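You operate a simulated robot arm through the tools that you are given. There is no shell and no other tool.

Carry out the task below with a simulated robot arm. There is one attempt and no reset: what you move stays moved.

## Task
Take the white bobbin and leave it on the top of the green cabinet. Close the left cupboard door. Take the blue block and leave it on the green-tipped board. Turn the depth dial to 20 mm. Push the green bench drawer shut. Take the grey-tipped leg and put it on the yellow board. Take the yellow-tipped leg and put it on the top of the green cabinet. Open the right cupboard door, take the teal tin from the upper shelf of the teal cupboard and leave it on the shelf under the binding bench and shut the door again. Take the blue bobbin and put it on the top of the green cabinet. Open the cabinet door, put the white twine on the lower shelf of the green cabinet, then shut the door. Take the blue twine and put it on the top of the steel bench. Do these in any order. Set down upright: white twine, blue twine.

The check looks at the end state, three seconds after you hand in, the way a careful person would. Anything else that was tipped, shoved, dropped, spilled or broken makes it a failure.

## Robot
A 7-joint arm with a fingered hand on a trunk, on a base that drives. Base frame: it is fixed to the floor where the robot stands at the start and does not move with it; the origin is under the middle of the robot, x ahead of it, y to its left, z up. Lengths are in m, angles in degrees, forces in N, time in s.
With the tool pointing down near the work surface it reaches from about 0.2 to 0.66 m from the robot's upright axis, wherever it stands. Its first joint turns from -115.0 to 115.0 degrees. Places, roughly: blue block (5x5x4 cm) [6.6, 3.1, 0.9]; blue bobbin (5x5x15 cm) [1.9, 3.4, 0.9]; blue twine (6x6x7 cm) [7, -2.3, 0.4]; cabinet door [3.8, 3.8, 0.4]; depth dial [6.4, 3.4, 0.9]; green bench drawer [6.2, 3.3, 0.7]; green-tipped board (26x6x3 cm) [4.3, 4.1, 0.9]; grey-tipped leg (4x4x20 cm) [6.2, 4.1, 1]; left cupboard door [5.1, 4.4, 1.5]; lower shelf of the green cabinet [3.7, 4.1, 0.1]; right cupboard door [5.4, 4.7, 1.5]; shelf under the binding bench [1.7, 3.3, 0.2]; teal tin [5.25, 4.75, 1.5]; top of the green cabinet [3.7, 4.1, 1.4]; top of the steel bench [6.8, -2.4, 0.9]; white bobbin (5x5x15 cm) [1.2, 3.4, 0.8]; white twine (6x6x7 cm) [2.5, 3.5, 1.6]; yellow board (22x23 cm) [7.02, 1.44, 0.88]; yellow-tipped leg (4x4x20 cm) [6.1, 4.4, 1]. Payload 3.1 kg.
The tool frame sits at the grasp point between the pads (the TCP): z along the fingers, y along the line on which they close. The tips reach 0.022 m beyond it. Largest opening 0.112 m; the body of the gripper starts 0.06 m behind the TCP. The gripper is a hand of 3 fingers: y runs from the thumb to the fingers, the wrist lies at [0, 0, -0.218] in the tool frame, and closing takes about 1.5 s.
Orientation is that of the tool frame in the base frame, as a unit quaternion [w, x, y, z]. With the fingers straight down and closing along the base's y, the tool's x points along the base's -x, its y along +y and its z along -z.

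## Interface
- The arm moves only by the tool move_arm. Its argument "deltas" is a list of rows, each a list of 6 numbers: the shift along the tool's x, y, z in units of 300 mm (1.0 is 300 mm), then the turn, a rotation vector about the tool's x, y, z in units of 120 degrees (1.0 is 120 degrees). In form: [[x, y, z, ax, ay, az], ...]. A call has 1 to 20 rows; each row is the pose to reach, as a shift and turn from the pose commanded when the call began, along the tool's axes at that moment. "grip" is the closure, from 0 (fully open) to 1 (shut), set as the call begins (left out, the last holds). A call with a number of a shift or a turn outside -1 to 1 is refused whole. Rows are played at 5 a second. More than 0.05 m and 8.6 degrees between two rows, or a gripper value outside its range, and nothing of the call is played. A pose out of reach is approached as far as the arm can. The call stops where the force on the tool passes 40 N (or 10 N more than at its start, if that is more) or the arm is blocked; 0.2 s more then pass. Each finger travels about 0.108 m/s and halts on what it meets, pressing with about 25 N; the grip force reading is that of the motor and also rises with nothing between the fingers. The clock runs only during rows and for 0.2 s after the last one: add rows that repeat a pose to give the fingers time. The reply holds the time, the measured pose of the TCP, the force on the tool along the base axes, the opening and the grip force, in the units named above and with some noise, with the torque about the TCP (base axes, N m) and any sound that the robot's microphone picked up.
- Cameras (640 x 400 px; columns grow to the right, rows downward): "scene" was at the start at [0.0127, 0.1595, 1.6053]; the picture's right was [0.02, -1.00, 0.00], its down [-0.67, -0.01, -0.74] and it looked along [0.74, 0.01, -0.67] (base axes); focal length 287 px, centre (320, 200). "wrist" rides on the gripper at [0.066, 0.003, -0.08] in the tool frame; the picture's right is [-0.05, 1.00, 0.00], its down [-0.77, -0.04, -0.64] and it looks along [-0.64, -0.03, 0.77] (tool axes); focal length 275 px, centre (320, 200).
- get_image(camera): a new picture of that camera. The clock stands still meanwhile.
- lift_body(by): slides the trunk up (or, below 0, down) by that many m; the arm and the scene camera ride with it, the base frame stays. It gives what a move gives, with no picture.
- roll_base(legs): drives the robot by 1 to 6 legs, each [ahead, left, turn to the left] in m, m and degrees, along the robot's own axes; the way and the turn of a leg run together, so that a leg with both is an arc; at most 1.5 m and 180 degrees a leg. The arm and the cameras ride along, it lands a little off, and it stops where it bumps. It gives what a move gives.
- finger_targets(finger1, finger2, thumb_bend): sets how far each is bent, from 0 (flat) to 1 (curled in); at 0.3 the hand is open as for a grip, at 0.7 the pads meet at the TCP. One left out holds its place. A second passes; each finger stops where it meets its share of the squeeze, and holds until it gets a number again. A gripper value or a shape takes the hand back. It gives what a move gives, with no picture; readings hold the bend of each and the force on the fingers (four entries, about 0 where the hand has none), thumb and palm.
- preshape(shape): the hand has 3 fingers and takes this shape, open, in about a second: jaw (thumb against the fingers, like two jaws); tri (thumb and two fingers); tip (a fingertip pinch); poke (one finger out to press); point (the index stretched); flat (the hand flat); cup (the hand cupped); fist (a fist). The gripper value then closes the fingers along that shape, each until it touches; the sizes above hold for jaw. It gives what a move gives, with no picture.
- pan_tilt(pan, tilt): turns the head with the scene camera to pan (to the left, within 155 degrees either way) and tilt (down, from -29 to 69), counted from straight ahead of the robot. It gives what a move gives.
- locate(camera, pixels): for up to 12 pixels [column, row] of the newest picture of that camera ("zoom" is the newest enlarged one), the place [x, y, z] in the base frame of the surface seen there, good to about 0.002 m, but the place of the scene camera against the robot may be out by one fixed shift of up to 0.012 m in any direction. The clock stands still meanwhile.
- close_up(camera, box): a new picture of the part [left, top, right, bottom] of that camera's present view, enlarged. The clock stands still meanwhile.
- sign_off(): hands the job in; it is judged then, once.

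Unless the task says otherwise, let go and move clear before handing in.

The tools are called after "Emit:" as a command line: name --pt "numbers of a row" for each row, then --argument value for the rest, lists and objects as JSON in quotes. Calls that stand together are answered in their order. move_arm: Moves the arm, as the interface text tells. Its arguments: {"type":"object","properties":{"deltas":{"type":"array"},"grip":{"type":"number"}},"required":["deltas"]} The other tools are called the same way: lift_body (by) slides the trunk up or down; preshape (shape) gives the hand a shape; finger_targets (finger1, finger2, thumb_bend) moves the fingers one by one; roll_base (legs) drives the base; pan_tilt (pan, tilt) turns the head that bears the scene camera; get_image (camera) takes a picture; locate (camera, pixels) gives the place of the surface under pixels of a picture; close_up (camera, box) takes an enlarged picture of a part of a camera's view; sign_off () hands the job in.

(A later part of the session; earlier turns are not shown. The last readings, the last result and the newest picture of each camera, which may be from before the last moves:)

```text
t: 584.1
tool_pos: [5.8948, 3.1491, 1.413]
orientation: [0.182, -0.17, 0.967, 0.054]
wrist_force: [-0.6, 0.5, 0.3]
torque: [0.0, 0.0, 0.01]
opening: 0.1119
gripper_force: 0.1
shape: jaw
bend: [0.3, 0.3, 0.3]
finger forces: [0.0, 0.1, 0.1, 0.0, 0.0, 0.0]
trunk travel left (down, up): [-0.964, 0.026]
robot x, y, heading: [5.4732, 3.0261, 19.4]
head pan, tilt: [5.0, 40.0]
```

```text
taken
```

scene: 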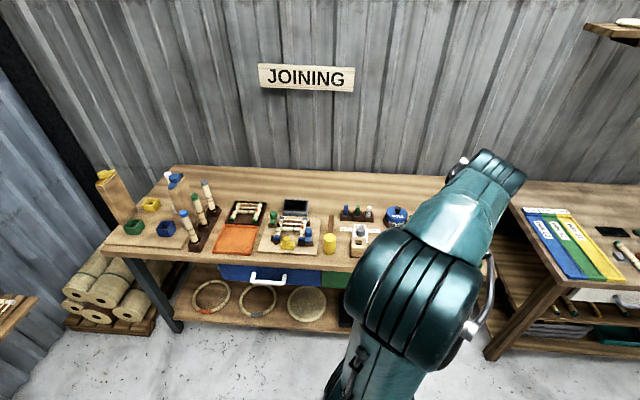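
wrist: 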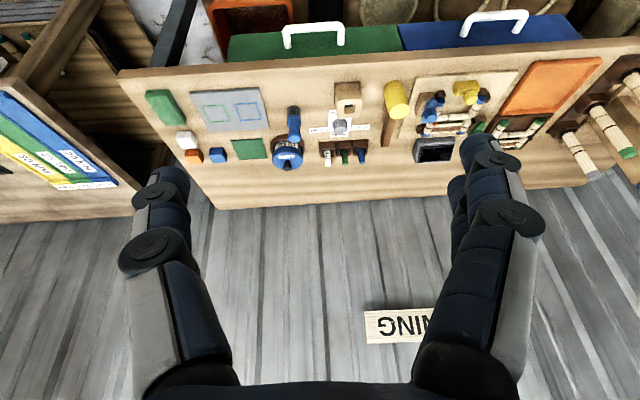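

Emit:
close_up --camera "wrist" --box '[290, 80, 390, 170]'

Emit:
close_up --camera "scene" --box '[320, 195, 420, 260]'

Emit:
locate --camera "wrist" --pixels '[[341, 127], [341, 120], [341, 135], [318, 128], [338, 118], [364, 127], [217, 154], [217, 148], [348, 92], [290, 150], [345, 155], [188, 140]]'

```text
4.44 times, centred on (340, 125) of wrist
```

zoom: 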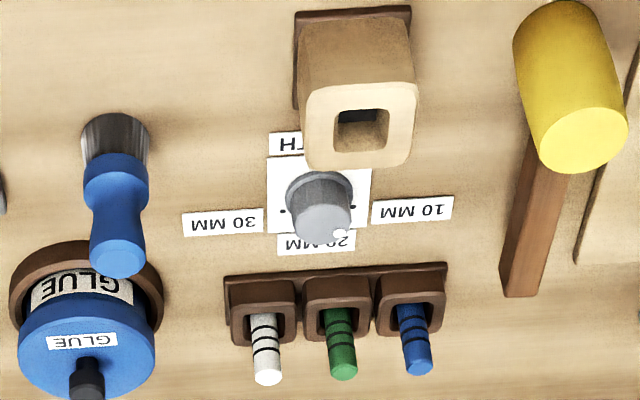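

```text
6.15 times, centred on (370, 228) of scene
```

zoom: 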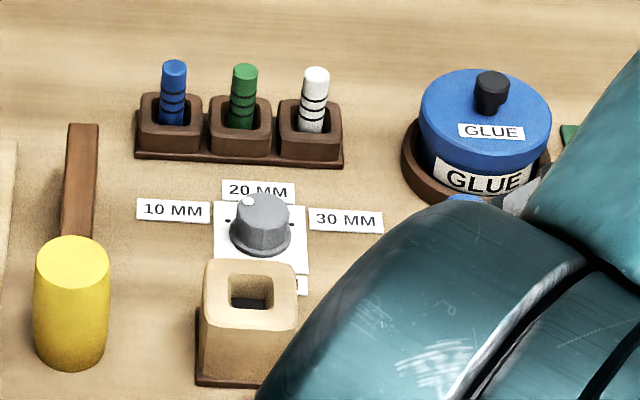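

```text
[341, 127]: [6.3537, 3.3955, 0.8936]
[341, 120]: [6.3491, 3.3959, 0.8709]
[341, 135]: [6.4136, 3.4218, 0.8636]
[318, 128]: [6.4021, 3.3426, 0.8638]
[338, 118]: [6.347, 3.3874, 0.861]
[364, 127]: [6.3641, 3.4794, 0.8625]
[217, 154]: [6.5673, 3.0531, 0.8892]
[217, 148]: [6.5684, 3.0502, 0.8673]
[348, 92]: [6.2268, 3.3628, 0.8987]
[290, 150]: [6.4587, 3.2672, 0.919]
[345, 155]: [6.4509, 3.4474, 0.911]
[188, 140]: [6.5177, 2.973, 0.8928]
```

The knob (scene zoom (262,222)) has its white dot about 45° left of "20 MM", between 10 and 20, so it must turn ~45° clockwise. Moving closer and straightening the hand above it.

Emit:
roll_base --legs '[[0.35, 0.055, 0]]'

Emit:
move_arm --pt "0 0 0.12 0 0.03 0" --pt "0 0 0.24 0 0.06 0" --pt "0 0 0.36 0 0.09 0" --pt "0 0 0.48 0 0.12 0" --pt "0 0 0.6 0 0.15 0" --pt "0 0 0.7 0 0.1825 0" --pt "0 0 0.7 0 0.1825 0" --grip 0.3

Emit:
get_image --camera "wrist"

Emit:
get_image --camera "scene"

```text
t: 586.3
tool_pos: [6.2044, 3.3115, 1.4142]
orientation: [0.181, -0.168, 0.968, 0.053]
wrist_force: [0.1, -0.1, 0.8]
torque: [-0.03, 0.0, 0.0]
opening: 0.1121
gripper_force: 0.1
shape: jaw
bend: [0.3, 0.3, 0.3]
finger forces: [0.0, 0.0, 0.1, 0.1, 0.0, 0.1]
trunk travel left (down, up): [-0.964, 0.026]
robot x, y, heading: [5.7859, 3.1959, 18.8]
head pan, tilt: [5.0, 40.0]
```

```text
t: 587.9
tool_pos: [6.2094, 3.2582, 1.2234]
orientation: [0.042, -0.17, 0.982, 0.064]
wrist_force: [0.1, 0.8, -1.1]
torque: [0.0, -0.01, -0.01]
opening: 0.0784
gripper_force: 0.0
shape: jaw
bend: [0.67, 0.67, 0.64]
finger forces: [0.1, 0.0, 0.1, 0.1, 0.0, 0.0]
out of reach, approached as far as the arm can: row 1, 2, 3, 4, 5, 6, 7
trunk travel left (down, up): [-0.964, 0.026]
robot x, y, heading: [5.7865, 3.1963, 19.0]
head pan, tilt: [5.0, 40.0]
```

```text
taken
```

wrist: 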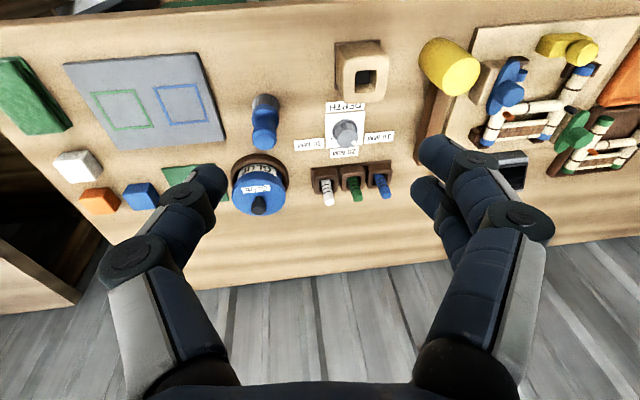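

```text
taken
```

scene: 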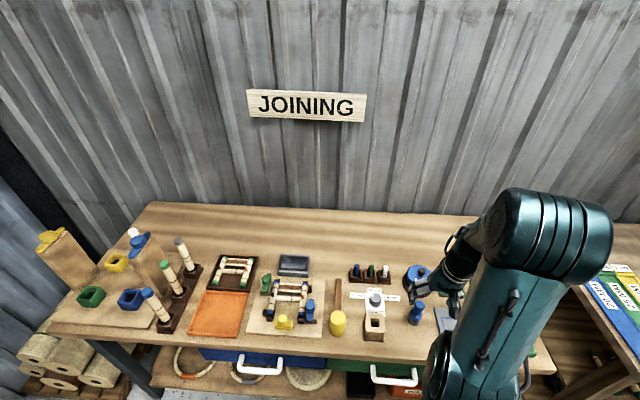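

Emit:
close_up --camera "wrist" --box '[285, 80, 405, 170]'

Emit:
locate --camera "wrist" --pixels '[[346, 131], [346, 140], [346, 122], [335, 131], [357, 131], [362, 95], [362, 45], [420, 130], [346, 153], [312, 145], [380, 138]]'

```text
4.44 times, centred on (345, 125) of wrist
```

zoom: 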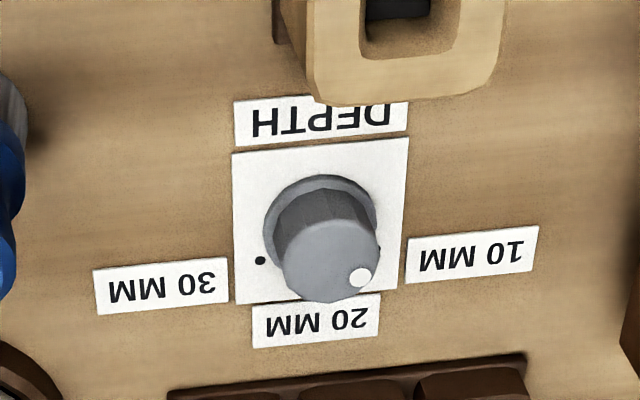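

```text
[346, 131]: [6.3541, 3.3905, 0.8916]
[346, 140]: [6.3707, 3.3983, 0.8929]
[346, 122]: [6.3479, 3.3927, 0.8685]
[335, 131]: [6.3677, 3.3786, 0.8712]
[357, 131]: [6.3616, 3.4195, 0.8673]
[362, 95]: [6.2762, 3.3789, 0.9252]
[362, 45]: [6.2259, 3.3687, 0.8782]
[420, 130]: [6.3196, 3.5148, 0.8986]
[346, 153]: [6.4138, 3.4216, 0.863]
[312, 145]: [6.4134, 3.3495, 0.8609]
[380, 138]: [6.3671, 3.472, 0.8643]
```

The dot points at the 10 MM mark (about 55–60° left of 20). Knob centre ≈ (6.366,3.397), top z 0.893. I'll move over it, straighten the hand and pre-turn it 28° left so I can turn clockwise.

Emit:
move_arm --pt "-0.095 0.03 0.11 0.009 0.008 -0.04" --pt "-0.19 0.06 0.22 0.018 0.017 -0.08" --pt "-0.285 0.095 0.33 0.027 0.025 -0.12" --pt "-0.38 0.125 0.44 0.036 0.033 -0.16" --pt "-0.48 0.158 0.55 0.045 0.042 -0.2" --pt "-0.581 0.191 0.667 0.053 0.05 -0.233" --pt "-0.581 0.191 0.667 0.053 0.05 -0.233" --grip 0.35

Emit:
get_image --camera "wrist"

```text
t: 589.5
tool_pos: [6.2215, 3.3377, 1.0527]
orientation: [0.015, -0.41, 0.912, -0.019]
wrist_force: [0.8, 0.9, 0.8]
torque: [-0.02, 0.0, -0.03]
opening: 0.0728
gripper_force: 0.1
shape: jaw
bend: [0.7, 0.7, 0.67]
finger forces: [0.0, 0.0, 0.0, 0.0, 0.0, 0.0]
out of reach, approached as far as the arm can: row 2, 3, 4, 5, 6, 7
trunk travel left (down, up): [-0.964, 0.026]
robot x, y, heading: [5.7877, 3.1978, 19.0]
head pan, tilt: [5.0, 40.0]
```

```text
taken
```

wrist: 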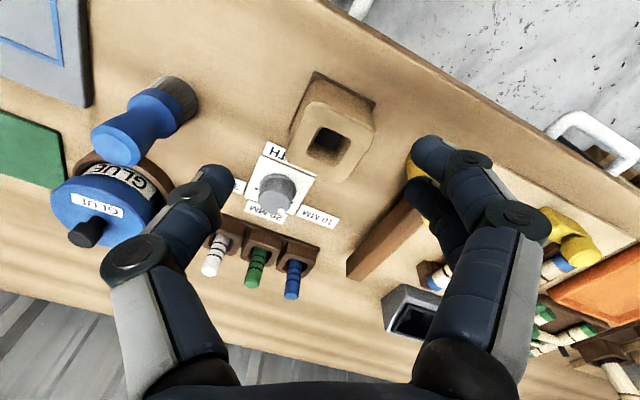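

The arm stopped short with that wrist turn. I'll continue the move from here to see if it reaches.

Emit:
move_arm --pt "-0.12 -0.057 0 0 0 0" --pt "-0.24 -0.115 0 0 0 0" --pt "-0.36 -0.172 0 0 0 0" --pt "-0.468 -0.229 0 0 0 0" --pt "-0.468 -0.229 0 0 0 0"

Emit:
get_image --camera "wrist"

Emit:
get_image --camera "scene"

```text
t: 590.7
tool_pos: [6.3673, 3.3892, 1.06]
orientation: [0.013, -0.407, 0.913, -0.013]
wrist_force: [-0.5, -0.3, -0.9]
torque: [-0.02, -0.01, -0.01]
opening: 0.0731
gripper_force: 0.2
shape: jaw
bend: [0.7, 0.7, 0.67]
finger forces: [0.1, 0.0, 0.0, 0.0, 0.0, 0.1]
out of reach, approached as far as the arm can: row 1
trunk travel left (down, up): [-0.964, 0.026]
robot x, y, heading: [5.7808, 3.1951, 19.0]
head pan, tilt: [5.0, 40.0]
```

```text
taken
```

wrist: 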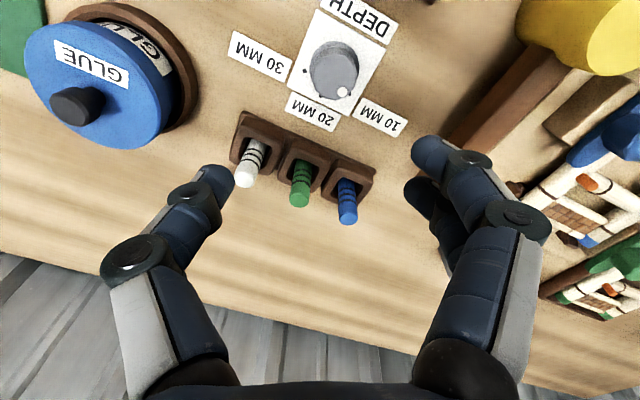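

```text
taken
```

scene: 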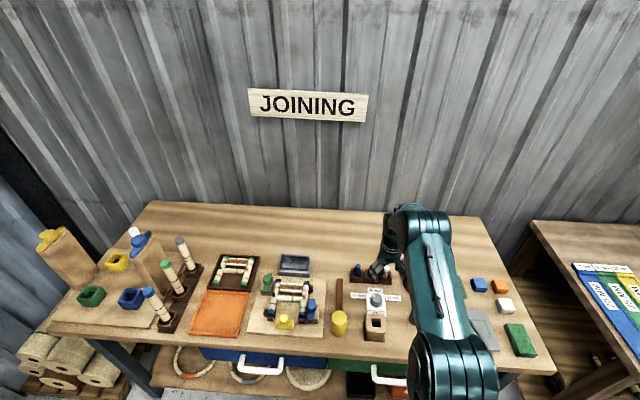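

Emit:
locate --camera "wrist" --pixels '[[335, 72], [335, 60], [335, 85], [318, 72], [352, 72], [343, 92], [316, 50], [355, 105], [245, 175], [300, 198], [348, 215], [305, 88]]'

Emit:
close_up --camera "wrist" --box '[260, 10, 420, 140]'

```text
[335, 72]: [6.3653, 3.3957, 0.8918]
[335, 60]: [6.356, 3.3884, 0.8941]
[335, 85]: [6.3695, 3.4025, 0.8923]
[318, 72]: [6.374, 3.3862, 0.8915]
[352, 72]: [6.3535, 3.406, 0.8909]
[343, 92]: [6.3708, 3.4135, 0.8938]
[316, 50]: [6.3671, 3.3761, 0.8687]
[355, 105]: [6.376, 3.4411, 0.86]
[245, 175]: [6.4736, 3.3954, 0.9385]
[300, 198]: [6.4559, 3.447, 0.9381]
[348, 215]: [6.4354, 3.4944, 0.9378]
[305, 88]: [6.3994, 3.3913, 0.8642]
```

```text
3.08 times, centred on (340, 75) of wrist
```

zoom: 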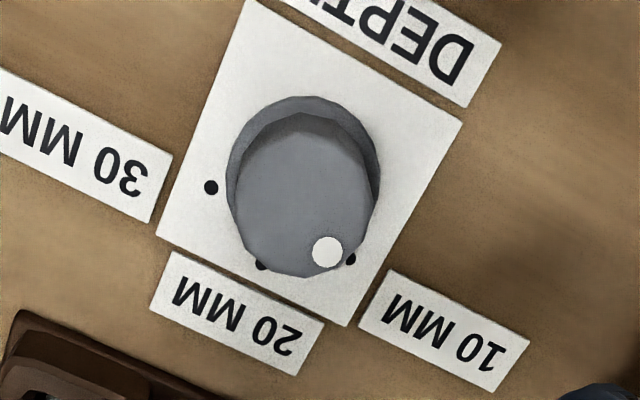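

The close-up is clear: dots for 30, 20, 10 are ~54° apart and the pointer is at 10. Knob centre (6.364,3.396). Centring and descending around it.

Emit:
move_arm --pt "-0.009 0.023 0.1 0 0 0" --pt "-0.009 0.023 0.22 0 0 0" --pt "-0.009 0.023 0.34 0 0 0" --pt "-0.009 0.023 0.46 0 0 0" --pt "-0.009 0.023 0.57 0 0 0" --pt "-0.009 0.023 0.57 0 0 0"

Emit:
get_image --camera "wrist"

```text
t: 592.1
tool_pos: [6.3525, 3.3881, 0.9147]
orientation: [0.015, -0.407, 0.913, -0.014]
wrist_force: [-1.1, -0.5, -0.3]
torque: [0.0, -0.03, 0.01]
opening: 0.0731
gripper_force: 0.0
shape: jaw
bend: [0.7, 0.7, 0.67]
finger forces: [0.1, 0.1, 0.1, 0.0, 0.1, 0.0]
out of reach, approached as far as the arm can: row 4, 5, 6
trunk travel left (down, up): [-0.964, 0.026]
robot x, y, heading: [5.7825, 3.1937, 19.1]
head pan, tilt: [5.0, 40.0]
```

```text
taken
```

wrist: 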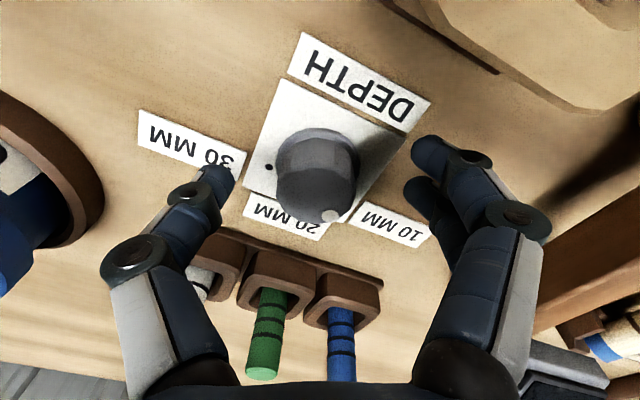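

The arm is low relative to the raised trunk. I'll lift the arm, lower the trunk by 0.2, and come down again.

Emit:
move_arm --pt "0 0 -0.15 0 0 0" --pt "0 0 -0.3 0 0 0" --pt "0 0 -0.45 0 0 0" --pt "0 0 -0.58 0 0 0" --pt "0 0 -0.58 0 0 0"

Emit:
lift_body --by -0.15

Emit:
get_image --camera "wrist"

```text
t: 593.3
tool_pos: [6.3454, 3.3891, 1.0886]
orientation: [0.013, -0.407, 0.913, -0.013]
wrist_force: [-0.2, -0.3, 0.0]
torque: [0.03, -0.01, 0.02]
opening: 0.0729
gripper_force: 0.0
shape: jaw
bend: [0.7, 0.7, 0.67]
finger forces: [0.1, 0.0, 0.0, 0.0, 0.0, 0.0]
trunk travel left (down, up): [-0.964, 0.026]
robot x, y, heading: [5.7849, 3.1983, 19.0]
head pan, tilt: [5.0, 40.0]
```

```text
t: 595.1
tool_pos: [6.3472, 3.3883, 0.9384]
orientation: [0.015, -0.407, 0.913, -0.014]
wrist_force: [0.1, -0.7, -0.3]
torque: [0.01, 0.03, 0.02]
opening: 0.0729
gripper_force: 0.0
shape: jaw
bend: [0.7, 0.7, 0.67]
finger forces: [0.0, 0.0, 0.1, 0.0, 0.0, 0.0]
trunk travel left (down, up): [-0.814, 0.176]
robot x, y, heading: [5.7818, 3.1952, 18.9]
head pan, tilt: [5.0, 40.0]
```

```text
taken
```

wrist: 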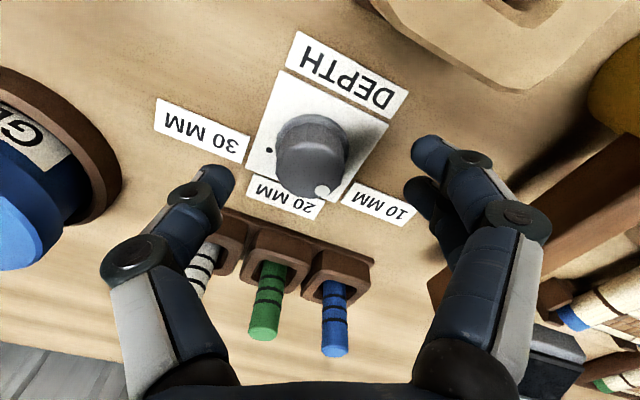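

Emit:
move_arm --pt "-0.03 -0.012 0.02 0 0 0" --pt "-0.056 -0.025 0.04 0 0 0" --pt "-0.056 -0.025 0.1 0 0 0" --pt "-0.056 -0.025 0.165 0 0 0" --pt "-0.056 -0.025 0.165 0 0 0"

Emit:
get_image --camera "wrist"

```text
t: 596.3
tool_pos: [6.3642, 3.3957, 0.8906]
orientation: [0.014, -0.407, 0.913, -0.015]
wrist_force: [0.1, 0.4, -0.1]
torque: [-0.02, 0.03, 0.0]
opening: 0.0729
gripper_force: 0.0
shape: jaw
bend: [0.7, 0.7, 0.67]
finger forces: [0.0, 0.0, 0.0, 0.0, 0.1, 0.0]
trunk travel left (down, up): [-0.814, 0.176]
robot x, y, heading: [5.7859, 3.1927, 19.0]
head pan, tilt: [5.0, 40.0]
```

```text
taken
```

wrist: 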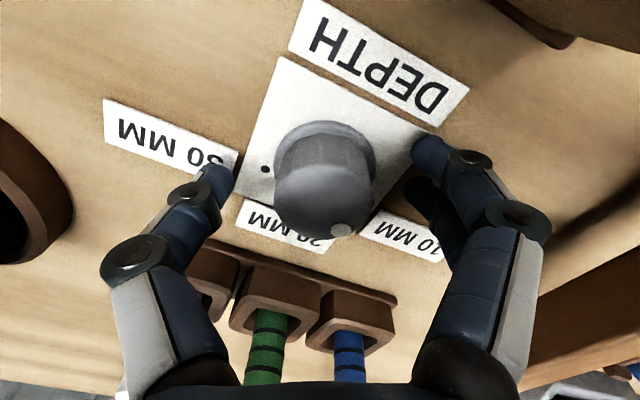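

Positioned around the knob. Closing, then turning clockwise 52°.

Emit:
move_arm --pt "0 0 0 0 0 0" --pt "0 0 0 0 0 0" --pt "0 0 0 0 0 0" --pt "0 0 0 0 0 0" --pt "0 0 0 0 0 0" --pt "0 0 0 0 0 0" --grip 1

Emit:
move_arm --pt "0 0 0 0 0 0.04" --pt "0 0 0 0 0 0.08" --pt "0 0 0 0 0 0.12" --pt "0 0 0 0 0 0.16" --pt "0 0 0 0 0 0.2" --pt "0 0 0 0 0 0.24" --pt "0 0 0 0 0 0.28" --pt "0 0 0 0 0 0.32" --pt "0 0 0 0 0 0.36" --pt "0 0 0 0 0 0.4" --pt "0 0 0 0 0 0.43" --pt "0 0 0 0 0 0.43"

Emit:
get_image --camera "wrist"

```text
t: 597.7
tool_pos: [6.3638, 3.3951, 0.8908]
orientation: [0.014, -0.407, 0.913, -0.014]
wrist_force: [-2.6, -2.6, -2.6]
torque: [-0.03, 0.1, 0.03]
opening: 0.0301
gripper_force: 24.7
shape: jaw
bend: [0.73, 0.74, 0.7]
finger forces: [11.4, 11.9, 0.0, 0.1, 22.2, 0.1]
trunk travel left (down, up): [-0.814, 0.176]
robot x, y, heading: [5.7871, 3.1979, 19.2]
head pan, tilt: [5.0, 40.0]
```

```text
t: 600.3
tool_pos: [6.3628, 3.3961, 0.8898]
orientation: [0.019, 0.031, 0.999, -0.007]
wrist_force: [-14.6, 4.2, -3.7]
torque: [0.0, 0.23, -0.01]
opening: 0.0298
gripper_force: 24.8
shape: jaw
bend: [0.73, 0.73, 0.7]
finger forces: [16.4, 12.7, 0.1, 0.1, 22.9, 0.1]
trunk travel left (down, up): [-0.814, 0.176]
robot x, y, heading: [5.7869, 3.1924, 19.1]
head pan, tilt: [5.0, 40.0]
```

```text
taken
```

wrist: 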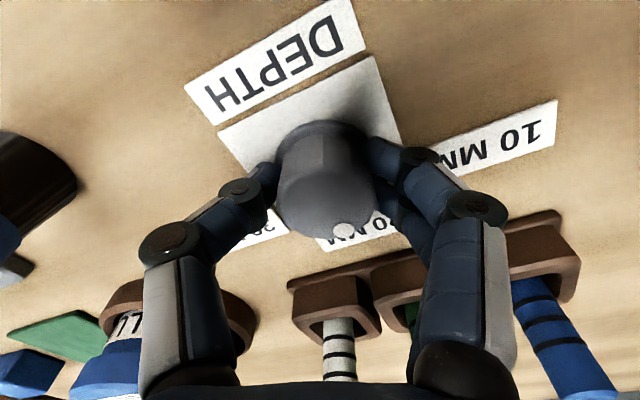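

The dot now points toward the 20 MM label. Releasing and rising to check.

Emit:
move_arm --pt "0 0 0 0 0 0" --pt "0 0 0 0 0 0" --pt "0 0 0 0 0 0" --pt "0 0 -0.1 0 0 0" --pt "0 0 -0.25 0 0 0" --pt "0 0 -0.4 0 0 0" --pt "0 0 -0.55 0 0 0" --grip 0.35

Emit:
get_image --camera "wrist"

Emit:
close_up --camera "wrist" --box '[260, 10, 420, 140]'

```text
t: 601.9
tool_pos: [6.356, 3.3936, 1.0555]
orientation: [0.019, 0.032, 0.999, -0.006]
wrist_force: [-0.7, -0.1, -0.3]
torque: [-0.02, -0.01, -0.01]
opening: 0.0726
gripper_force: 0.0
shape: jaw
bend: [0.7, 0.7, 0.67]
finger forces: [0.0, 0.1, 0.1, 0.1, 0.0, 0.0]
trunk travel left (down, up): [-0.814, 0.176]
robot x, y, heading: [5.7822, 3.1958, 19.1]
head pan, tilt: [5.0, 40.0]
```

```text
taken
```

wrist: 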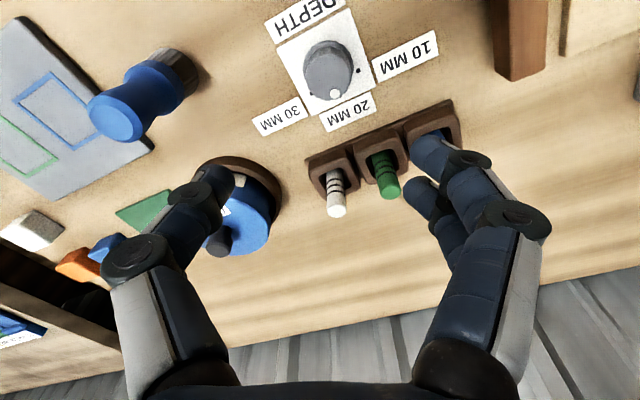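

```text
3.08 times, centred on (340, 75) of wrist
```

zoom: 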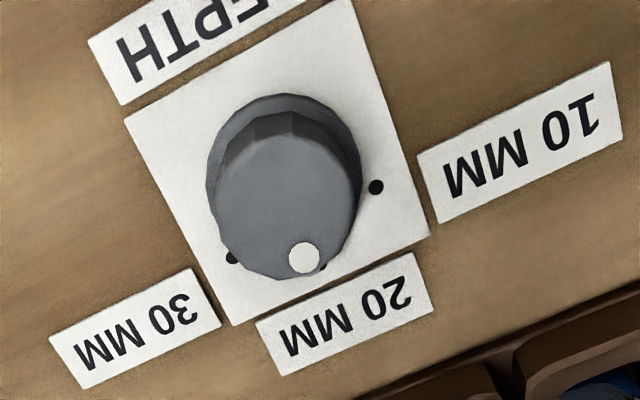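

By ray geometry the pointer sits at ~20° heading and the 20 mark at ~21–23°, i.e. matching within a couple of degrees. One more check from the scene camera.

Emit:
move_arm --pt "0.1 0 -0.1 0 0 0" --pt "0.2 0 -0.2 0 0 0" --pt "0.35 0 -0.25 0 0 0" --pt "0.5 0 -0.25 0 0 0" --pt "0.6 0 -0.25 0 0 0"

Emit:
get_image --camera "scene"

Emit:
get_image --camera "wrist"

```text
t: 603.1
tool_pos: [6.1738, 3.4088, 1.1227]
orientation: [0.019, 0.033, 0.999, -0.005]
wrist_force: [0.0, -0.1, -0.4]
torque: [-0.02, -0.01, -0.01]
opening: 0.0724
gripper_force: 0.0
shape: jaw
bend: [0.7, 0.7, 0.67]
finger forces: [0.0, 0.0, 0.0, 0.0, 0.0, 0.0]
trunk travel left (down, up): [-0.814, 0.176]
robot x, y, heading: [5.7859, 3.1966, 18.9]
head pan, tilt: [5.0, 40.0]
```

```text
taken
```

scene: 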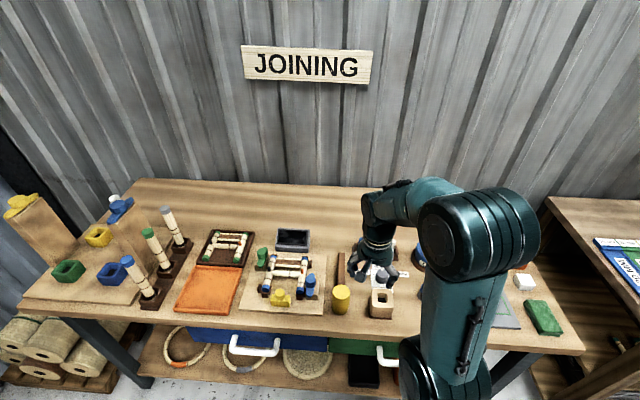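

```text
taken
```

wrist: 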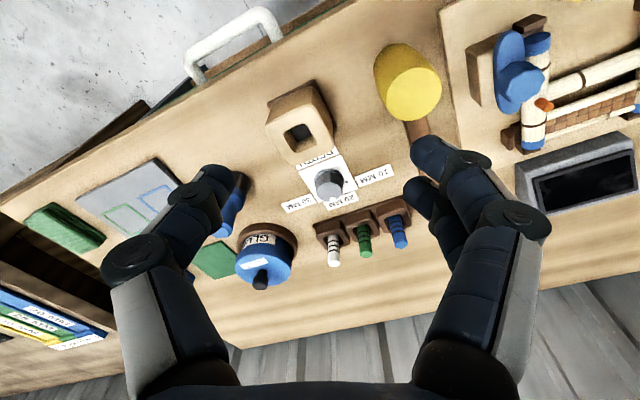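

Emit:
close_up --camera "wrist" --box '[280, 145, 390, 225]'

```text
5.00 times, centred on (335, 185) of wrist
```

zoom: 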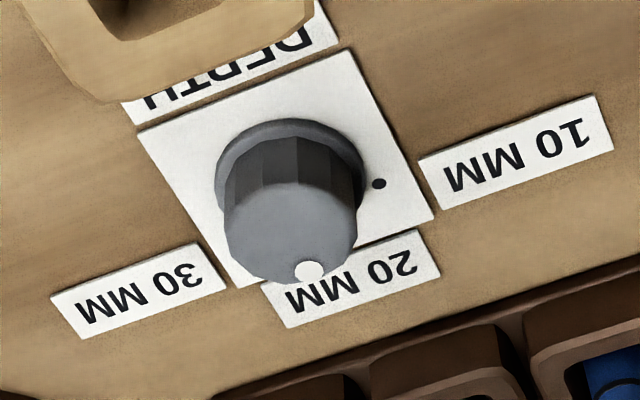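

The dial reads 20 mm as closely as I can see. Now the blue block: shift right along the bench and square the hand up.

Emit:
roll_base --legs '[[0.06, -0.39, 0]]'

Emit:
move_arm --pt "0 0 0 0 0 -0.06" --pt "0 0 0 0 0 -0.12" --pt "0 0 0 0 0 -0.188" --pt "0 0 0 0 0 -0.188" --grip 0

Emit:
get_image --camera "wrist"

```text
t: 605.6
tool_pos: [6.3583, 3.0636, 1.1225]
orientation: [0.018, 0.027, 0.999, -0.005]
wrist_force: [-0.8, -0.7, 0.1]
torque: [-0.02, 0.0, -0.02]
opening: 0.0724
gripper_force: 0.1
shape: jaw
bend: [0.7, 0.7, 0.67]
finger forces: [0.0, 0.0, 0.0, 0.1, 0.0, 0.1]
trunk travel left (down, up): [-0.814, 0.176]
robot x, y, heading: [5.972, 2.8461, 19.6]
head pan, tilt: [5.0, 40.0]
```

```text
t: 606.6
tool_pos: [6.3586, 3.063, 1.1237]
orientation: [0.017, -0.17, 0.985, -0.009]
wrist_force: [0.3, -0.2, 0.6]
torque: [-0.02, 0.0, 0.01]
opening: 0.112
gripper_force: 0.1
shape: jaw
bend: [0.3, 0.3, 0.3]
finger forces: [0.1, 0.0, 0.1, 0.0, 0.1, 0.0]
trunk travel left (down, up): [-0.814, 0.176]
robot x, y, heading: [5.9698, 2.8477, 19.4]
head pan, tilt: [5.0, 40.0]
```

```text
taken
```

wrist: 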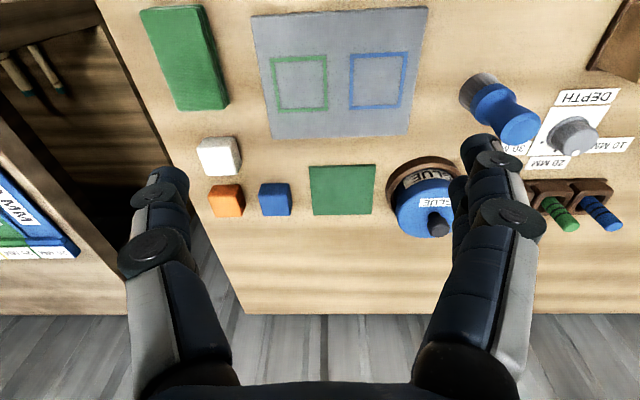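

Emit:
close_up --camera "wrist" --box '[190, 130, 400, 250]'

Emit:
locate --camera "wrist" --pixels '[[275, 205], [262, 213], [290, 213], [262, 188], [289, 186], [275, 190], [243, 213], [240, 188], [312, 200], [218, 155], [275, 213]]'

```text
3.05 times, centred on (295, 190) of wrist
```

zoom: 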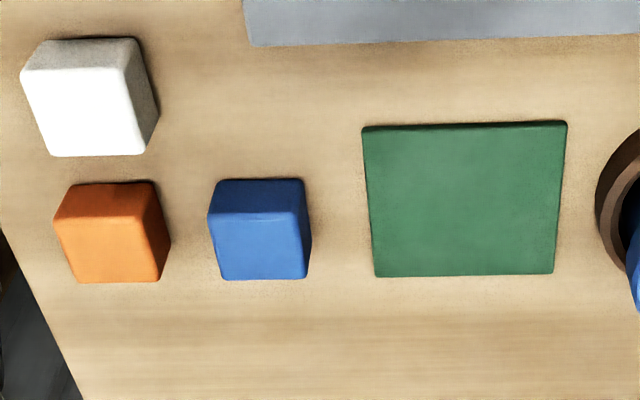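

```text
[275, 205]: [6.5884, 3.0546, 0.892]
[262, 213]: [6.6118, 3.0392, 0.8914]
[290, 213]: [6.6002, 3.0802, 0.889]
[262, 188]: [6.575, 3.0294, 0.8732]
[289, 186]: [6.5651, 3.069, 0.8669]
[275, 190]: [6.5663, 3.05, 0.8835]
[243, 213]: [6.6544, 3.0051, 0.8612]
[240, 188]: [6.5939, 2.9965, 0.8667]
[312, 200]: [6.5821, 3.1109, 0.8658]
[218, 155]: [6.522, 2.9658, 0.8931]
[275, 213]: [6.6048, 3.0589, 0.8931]
```

The blue block's centre is ≈ (6.588,3.0555), top z 0.892, with the orange one only ~2 cm to its right, so I'll turn the hand 90° to grip it front-to-back.

Emit:
move_arm --pt "0 0 0 0 0 0.068" --pt "0 0 0 0 0 0.136" --pt "0 0 0 0 0 0.204" --pt "0 0 0 0 0 0.272" --pt "0 0 0 0 0 0.34" --pt "0 0 0 0 0 0.408" --pt "0 0 0 0 0 0.476" --pt "0 0 0 0 0 0.544" --pt "0 0 0 0 0 0.612" --pt "0 0 0 0 0 0.68" --pt "0 0 0 0 0 0.75" --pt "0 0 0 0 0 0.75" --grip 0.1

Emit:
get_image --camera "wrist"

```text
t: 609.2
tool_pos: [6.3602, 3.0618, 1.1239]
orientation: [0.019, 0.579, 0.815, 0.005]
wrist_force: [0.4, 0.1, -1.2]
torque: [-0.02, 0.01, 0.01]
opening: 0.1011
gripper_force: 0.0
shape: jaw
bend: [0.48, 0.48, 0.44]
finger forces: [0.0, 0.1, 0.0, 0.0, 0.0, 0.0]
trunk travel left (down, up): [-0.814, 0.176]
robot x, y, heading: [5.9701, 2.8442, 19.4]
head pan, tilt: [5.0, 40.0]
```

```text
taken
```

wrist: 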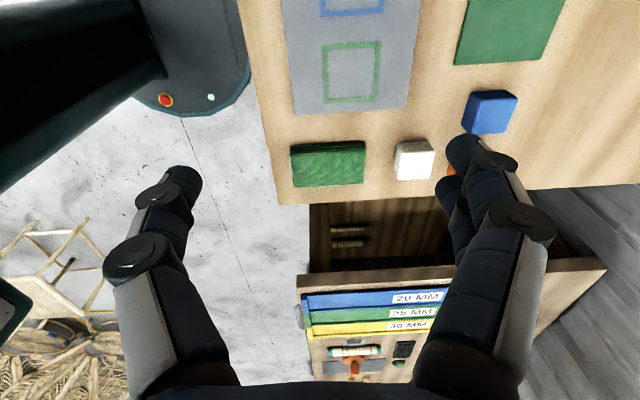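

Emit:
move_arm --pt "-0.045 0.118 0.06 0.006 0 0" --pt "-0.09 0.237 0.12 0.0185 0 0" --pt "-0.135 0.355 0.18 0.0185 0 0" --pt "-0.18 0.473 0.24 0.0185 0 0" --pt "-0.224 0.592 0.3 0.0185 0 0" --pt "-0.269 0.71 0.36 0.0185 0 0" --pt "-0.269 0.71 0.36 0.0185 0 0"

Emit:
get_image --camera "wrist"

```text
t: 610.8
tool_pos: [6.5897, 3.0566, 1.0262]
orientation: [0.007, 0.579, 0.815, -0.01]
wrist_force: [0.7, -0.5, -1.1]
torque: [0.05, -0.03, -0.03]
opening: 0.101
gripper_force: 0.1
shape: jaw
bend: [0.48, 0.48, 0.44]
finger forces: [0.0, 0.0, 0.0, 0.0, 0.0, 0.0]
trunk travel left (down, up): [-0.814, 0.176]
robot x, y, heading: [5.9731, 2.8468, 19.5]
head pan, tilt: [5.0, 40.0]
```

```text
taken
```

wrist: 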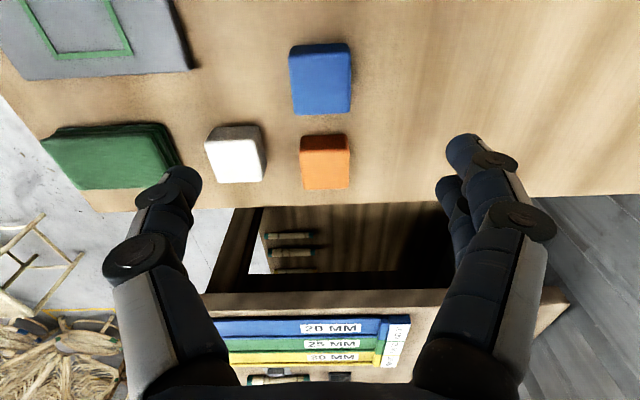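

Emit:
locate --camera "wrist" --pixels '[[322, 82], [296, 82], [350, 82], [322, 58], [322, 108], [300, 112], [345, 110], [322, 140], [304, 160]]'

```text
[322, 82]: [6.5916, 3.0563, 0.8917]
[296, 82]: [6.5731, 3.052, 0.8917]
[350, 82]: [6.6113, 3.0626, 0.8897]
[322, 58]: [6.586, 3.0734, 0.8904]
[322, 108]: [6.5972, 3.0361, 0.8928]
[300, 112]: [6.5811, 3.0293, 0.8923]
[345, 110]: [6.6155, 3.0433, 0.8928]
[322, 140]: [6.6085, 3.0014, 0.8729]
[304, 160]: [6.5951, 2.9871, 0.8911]
```

Aligned over the block. Descending to grip it.

Emit:
move_arm --pt "0 0.005 0.12 0 0 0" --pt "0 0.005 0.24 0 0 0" --pt "0 0.005 0.36 0 0 0" --pt "0 0.005 0.455 0 0 0" --pt "0 0.005 0.455 0 0 0"

Emit:
get_image --camera "wrist"

Emit:
move_arm --pt "0 0 0 0 0 0" --pt "0 0 0 0 0 0" --pt "0 0 0 0 0 0" --pt "0 0 0 0 0 0" --pt "0 0 0 0 0 0" --pt "0 0 0 0 0 0" --pt "0 0 0 0 0 0" --grip 1

Emit:
get_image --camera "wrist"

```text
t: 612.0
tool_pos: [6.5854, 3.0512, 0.8898]
orientation: [0.007, 0.578, 0.816, -0.01]
wrist_force: [-0.2, 1.0, 0.6]
torque: [-0.01, -0.02, 0.01]
opening: 0.1009
gripper_force: 0.0
shape: jaw
bend: [0.48, 0.48, 0.44]
finger forces: [0.0, 0.0, 0.0, 0.1, 0.0, 0.0]
out of reach, approached as far as the arm can: row 4, 5
trunk travel left (down, up): [-0.814, 0.176]
robot x, y, heading: [5.9698, 2.8477, 19.7]
head pan, tilt: [5.0, 40.0]
```

```text
taken
```

wrist: 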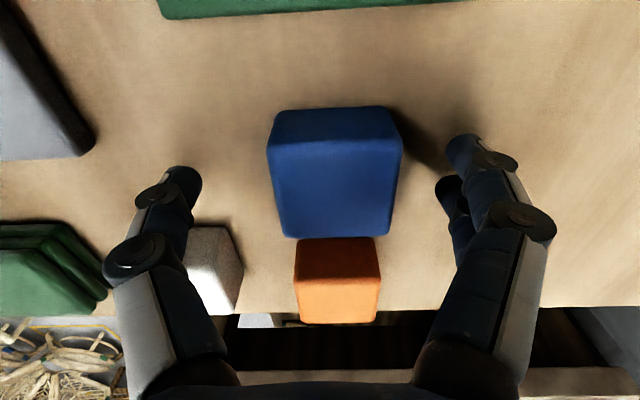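

```text
t: 613.6
tool_pos: [6.5848, 3.0506, 0.89]
orientation: [0.007, 0.578, 0.816, -0.011]
wrist_force: [1.0, 0.0, 0.0]
torque: [0.02, 0.01, 0.0]
opening: 0.0397
gripper_force: 24.9
shape: jaw
bend: [0.73, 0.73, 0.7]
finger forces: [11.3, 11.3, 0.1, 0.1, 22.7, 0.1]
trunk travel left (down, up): [-0.814, 0.176]
robot x, y, heading: [5.9708, 2.8472, 19.2]
head pan, tilt: [5.0, 40.0]
```

```text
taken
```

wrist: 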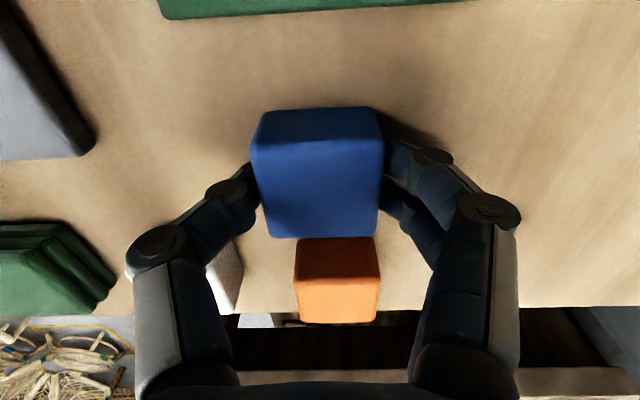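

Gripped evenly (0.0397). Lifting with the trunk and checking.

Emit:
lift_body --by 0.17

Emit:
get_image --camera "wrist"

```text
t: 615.5
tool_pos: [6.5859, 3.0513, 1.0607]
orientation: [0.007, 0.578, 0.816, -0.011]
wrist_force: [-0.3, -0.2, -1.2]
torque: [0.02, 0.01, 0.01]
opening: 0.0398
gripper_force: 25.5
shape: jaw
bend: [0.73, 0.73, 0.7]
finger forces: [11.3, 11.4, 0.1, 0.0, 22.7, 0.0]
trunk travel left (down, up): [-0.984, 0.006]
robot x, y, heading: [5.9697, 2.8458, 19.5]
head pan, tilt: [5.0, 40.0]
```

```text
taken
```

wrist: 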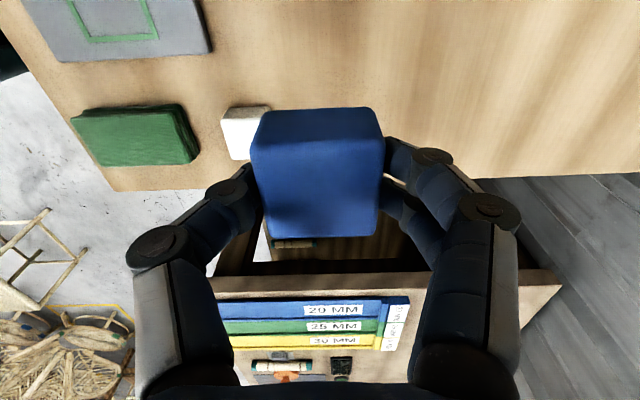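

Block held. Retracting, backing off the bench and driving to the wax bench with the green-tipped board.

Emit:
move_arm --pt "0 -0.1 -0.1 0 0 0" --pt "0 -0.2 -0.2 0 0 0" --pt "0 -0.3 -0.3 0 0 0" --pt "0 -0.42 -0.3 0 0 0" --pt "0 -0.5 -0.3 0 0 0"

Emit:
roll_base --legs '[[-0.3, 0, 0], [0, 0, 92.5], [1.0, 0.777, 0]]'

Emit:
pan_tilt --pan 0 --tilt 35

Emit:
get_image --camera "scene"

```text
t: 616.7
tool_pos: [6.4428, 3.0028, 1.1511]
orientation: [0.007, 0.578, 0.816, -0.009]
wrist_force: [0.1, 0.8, -0.1]
torque: [0.04, 0.0, 0.02]
opening: 0.0393
gripper_force: 25.0
shape: jaw
bend: [0.73, 0.73, 0.7]
finger forces: [11.3, 11.3, 0.0, 0.0, 22.6, 0.1]
trunk travel left (down, up): [-0.984, 0.006]
robot x, y, heading: [5.9665, 2.8461, 19.4]
head pan, tilt: [5.0, 40.0]
```

```text
t: 628.6
tool_pos: [4.3974, 3.7971, 1.1514]
orientation: [0.013, -0.203, 0.979, -0.002]
wrist_force: [-0.2, -0.3, -0.3]
torque: [-0.03, 0.02, -0.02]
opening: 0.0391
gripper_force: 24.8
shape: jaw
bend: [0.73, 0.73, 0.7]
finger forces: [11.1, 11.2, 0.0, 0.0, 22.4, 0.0]
trunk travel left (down, up): [-0.984, 0.006]
robot x, y, heading: [4.5883, 3.3381, 113.7]
head pan, tilt: [5.0, 40.0]
```

```text
t: 629.2
tool_pos: [4.3955, 3.7971, 1.1508]
orientation: [0.012, -0.204, 0.979, -0.002]
wrist_force: [-0.3, 0.6, -0.4]
torque: [-0.01, -0.02, 0.01]
opening: 0.0391
gripper_force: 25.4
shape: jaw
bend: [0.73, 0.73, 0.7]
finger forces: [11.2, 11.0, 0.0, 0.1, 22.3, 0.1]
trunk travel left (down, up): [-0.984, 0.006]
robot x, y, heading: [4.589, 3.3383, 113.8]
head pan, tilt: [0.0, 35.0]
```

```text
taken
```

scene: 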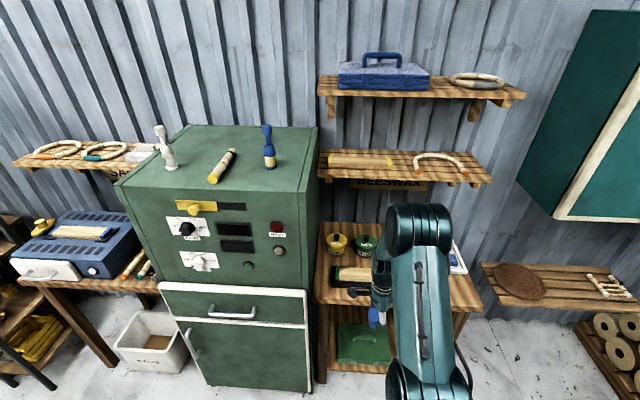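

Emit:
get_image --camera "wrist"

Emit:
locate --camera "scene" --pixels '[[350, 272], [340, 272], [366, 275], [350, 290], [330, 300], [400, 182], [330, 170], [480, 185], [345, 225], [460, 285]]'

```text
taken
```

wrist: 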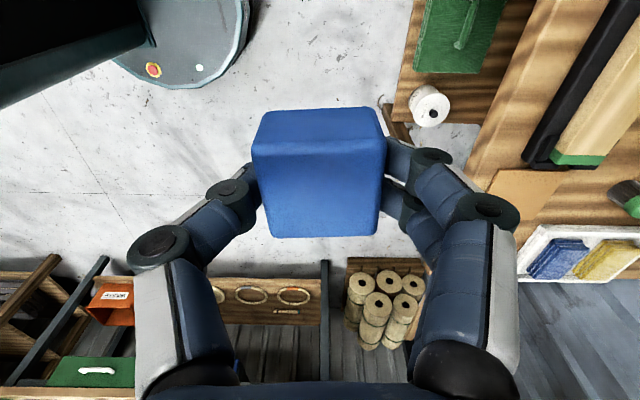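

```text
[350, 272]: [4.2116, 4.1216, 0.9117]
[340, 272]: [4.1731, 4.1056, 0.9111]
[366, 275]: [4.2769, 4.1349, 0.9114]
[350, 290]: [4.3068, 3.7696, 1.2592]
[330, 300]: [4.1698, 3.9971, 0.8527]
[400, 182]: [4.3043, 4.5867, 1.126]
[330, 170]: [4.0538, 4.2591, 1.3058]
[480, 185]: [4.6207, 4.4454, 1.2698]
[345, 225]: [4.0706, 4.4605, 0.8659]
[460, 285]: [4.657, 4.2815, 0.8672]
```

Emit:
roll_base --legs '[[0.22, 0.1, 0]]'

Emit:
get_image --camera "wrist"

Emit:
get_image --camera "scene"

```text
t: 631.0
tool_pos: [4.2196, 3.9561, 1.1505]
orientation: [0.013, -0.202, 0.979, 0.0]
wrist_force: [-0.6, 0.0, -0.7]
torque: [0.02, 0.0, -0.01]
opening: 0.039
gripper_force: 25.3
shape: jaw
bend: [0.73, 0.73, 0.7]
finger forces: [11.2, 11.2, 0.0, 0.1, 22.3, 0.0]
trunk travel left (down, up): [-0.984, 0.006]
robot x, y, heading: [4.4064, 3.4938, 113.5]
head pan, tilt: [0.0, 35.0]
```

```text
taken
```

wrist: 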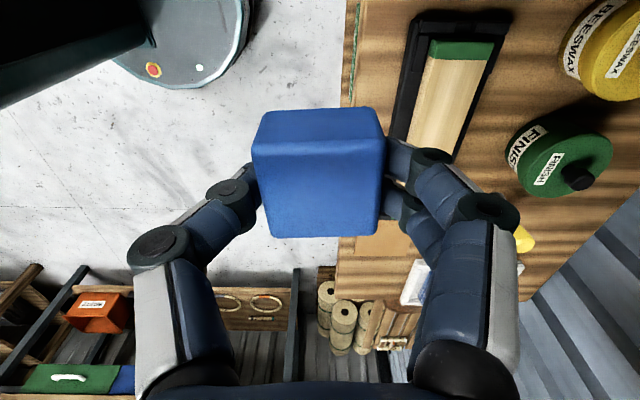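

```text
taken
```

scene: 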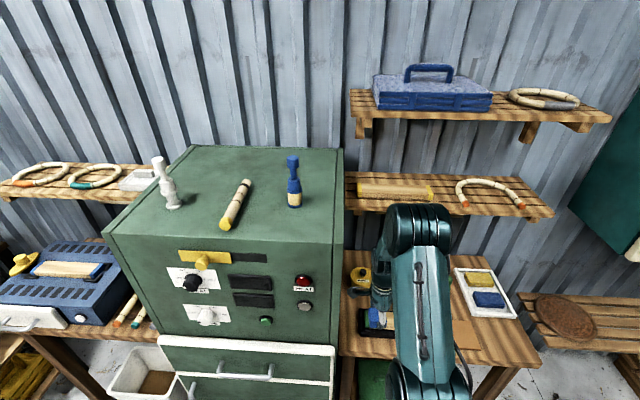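

Emit:
locate --camera "wrist" --pixels '[[460, 50], [452, 85], [443, 120], [437, 145], [427, 80], [480, 80], [414, 130], [468, 130], [405, 120], [500, 60], [420, 30], [560, 175]]'

Emit:
close_up --camera "wrist" --box '[340, 0, 600, 170]'

```text
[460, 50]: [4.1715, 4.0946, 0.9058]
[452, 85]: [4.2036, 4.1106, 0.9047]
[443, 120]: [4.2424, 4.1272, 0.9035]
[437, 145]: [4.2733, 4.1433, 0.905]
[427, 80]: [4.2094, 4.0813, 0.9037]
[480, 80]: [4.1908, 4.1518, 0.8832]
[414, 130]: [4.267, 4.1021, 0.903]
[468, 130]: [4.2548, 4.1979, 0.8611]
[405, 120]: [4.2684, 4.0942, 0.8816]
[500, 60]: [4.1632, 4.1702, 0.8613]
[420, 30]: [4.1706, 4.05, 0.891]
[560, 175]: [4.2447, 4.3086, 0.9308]
```

```text
2.35 times, centred on (470, 85) of wrist
```

zoom: 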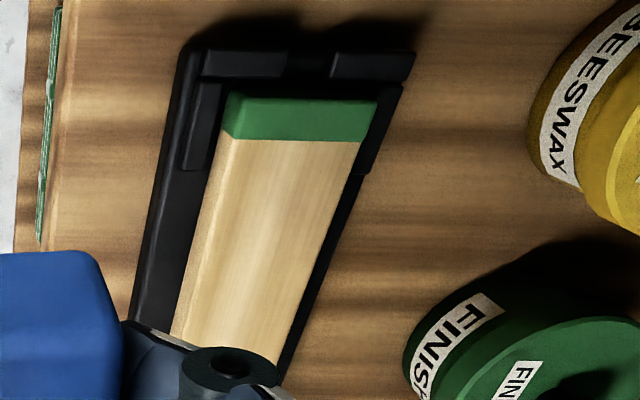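

Board top z≈0.904, centreline through (4.204,4.111)–(4.276,4.134). I'll place the block at about (4.26,4.134). Moving over it first.

Emit:
move_arm --pt "-0.09 0.12 0 0 0 0" --pt "-0.18 0.245 0 0 0 0" --pt "-0.27 0.37 0 0 0 0" --pt "-0.358 0.491 0 0 0 0" --pt "-0.358 0.491 0 0 0 0"

Emit:
lift_body --by -0.17

Emit:
get_image --camera "wrist"

Emit:
get_image --camera "scene"

```text
t: 632.2
tool_pos: [4.2583, 4.1346, 1.1517]
orientation: [0.013, -0.203, 0.979, -0.001]
wrist_force: [-0.3, 0.4, 0.2]
torque: [0.01, 0.01, -0.02]
opening: 0.0388
gripper_force: 24.8
shape: jaw
bend: [0.73, 0.73, 0.7]
finger forces: [11.2, 11.2, 0.1, 0.0, 22.2, 0.0]
trunk travel left (down, up): [-0.984, 0.006]
robot x, y, heading: [4.4053, 3.4981, 113.4]
head pan, tilt: [0.0, 35.0]
```

```text
t: 634.1
tool_pos: [4.2581, 4.1357, 0.9812]
orientation: [0.013, -0.202, 0.979, -0.002]
wrist_force: [0.5, 0.4, -0.3]
torque: [0.02, 0.0, 0.01]
opening: 0.0388
gripper_force: 24.6
shape: jaw
bend: [0.73, 0.73, 0.7]
finger forces: [11.1, 11.2, 0.1, 0.1, 22.2, 0.1]
trunk travel left (down, up): [-0.814, 0.176]
robot x, y, heading: [4.4053, 3.4996, 113.4]
head pan, tilt: [0.0, 35.0]
```

```text
taken
```

wrist: 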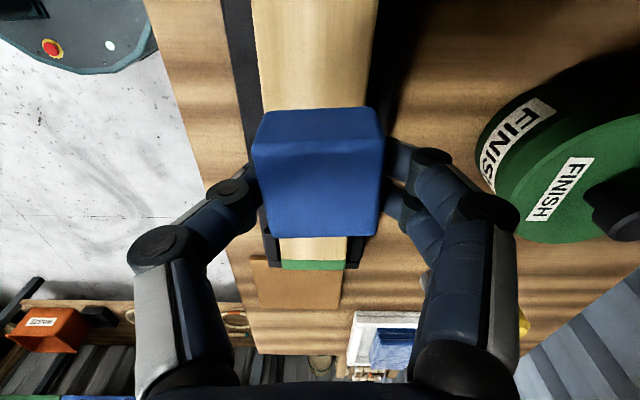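

```text
taken
```

scene: 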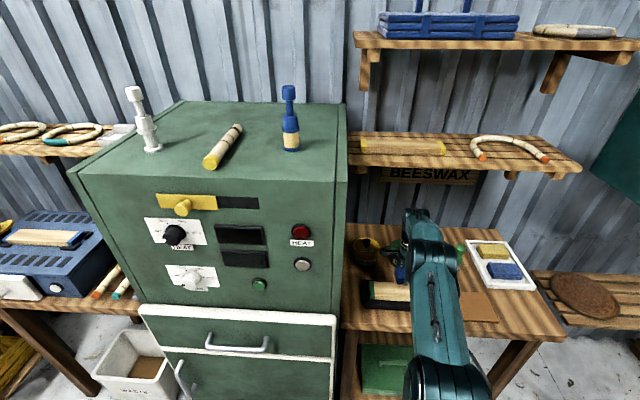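

Emit:
lift_body --by -0.043

Emit:
lift_body --by -0.004

Emit:
lift_body --by -0.003

```text
t: 635.0
tool_pos: [4.2574, 4.1353, 0.9397]
orientation: [0.012, -0.203, 0.979, -0.002]
wrist_force: [0.3, 0.2, -0.3]
torque: [0.0, 0.0, -0.01]
opening: 0.0391
gripper_force: 25.3
shape: jaw
bend: [0.73, 0.73, 0.7]
finger forces: [11.1, 11.2, 0.0, 0.1, 22.3, 0.0]
trunk travel left (down, up): [-0.771, 0.219]
robot x, y, heading: [4.4071, 3.4965, 113.7]
head pan, tilt: [0.0, 35.0]
```

```text
t: 635.5
tool_pos: [4.2579, 4.1343, 0.9353]
orientation: [0.012, -0.203, 0.979, -0.001]
wrist_force: [-0.2, 0.5, 2.2]
torque: [0.0, 0.03, 0.03]
opening: 0.0388
gripper_force: 25.6
shape: jaw
bend: [0.74, 0.74, 0.7]
finger forces: [11.8, 11.6, 0.0, 0.0, 23.4, 0.1]
trunk travel left (down, up): [-0.767, 0.223]
robot x, y, heading: [4.4103, 3.4943, 113.4]
head pan, tilt: [0.0, 35.0]
```

```text
t: 636.0
tool_pos: [4.2586, 4.1336, 0.934]
orientation: [0.013, -0.203, 0.979, 0.001]
wrist_force: [0.0, 1.5, 14.9]
torque: [0.1, 0.03, 0.0]
opening: 0.0391
gripper_force: 25.4
shape: jaw
bend: [0.74, 0.74, 0.7]
finger forces: [13.5, 13.4, 0.0, 0.0, 25.1, 0.0]
trunk travel left (down, up): [-0.764, 0.226]
robot x, y, heading: [4.4115, 3.4976, 113.6]
head pan, tilt: [0.0, 35.0]
```

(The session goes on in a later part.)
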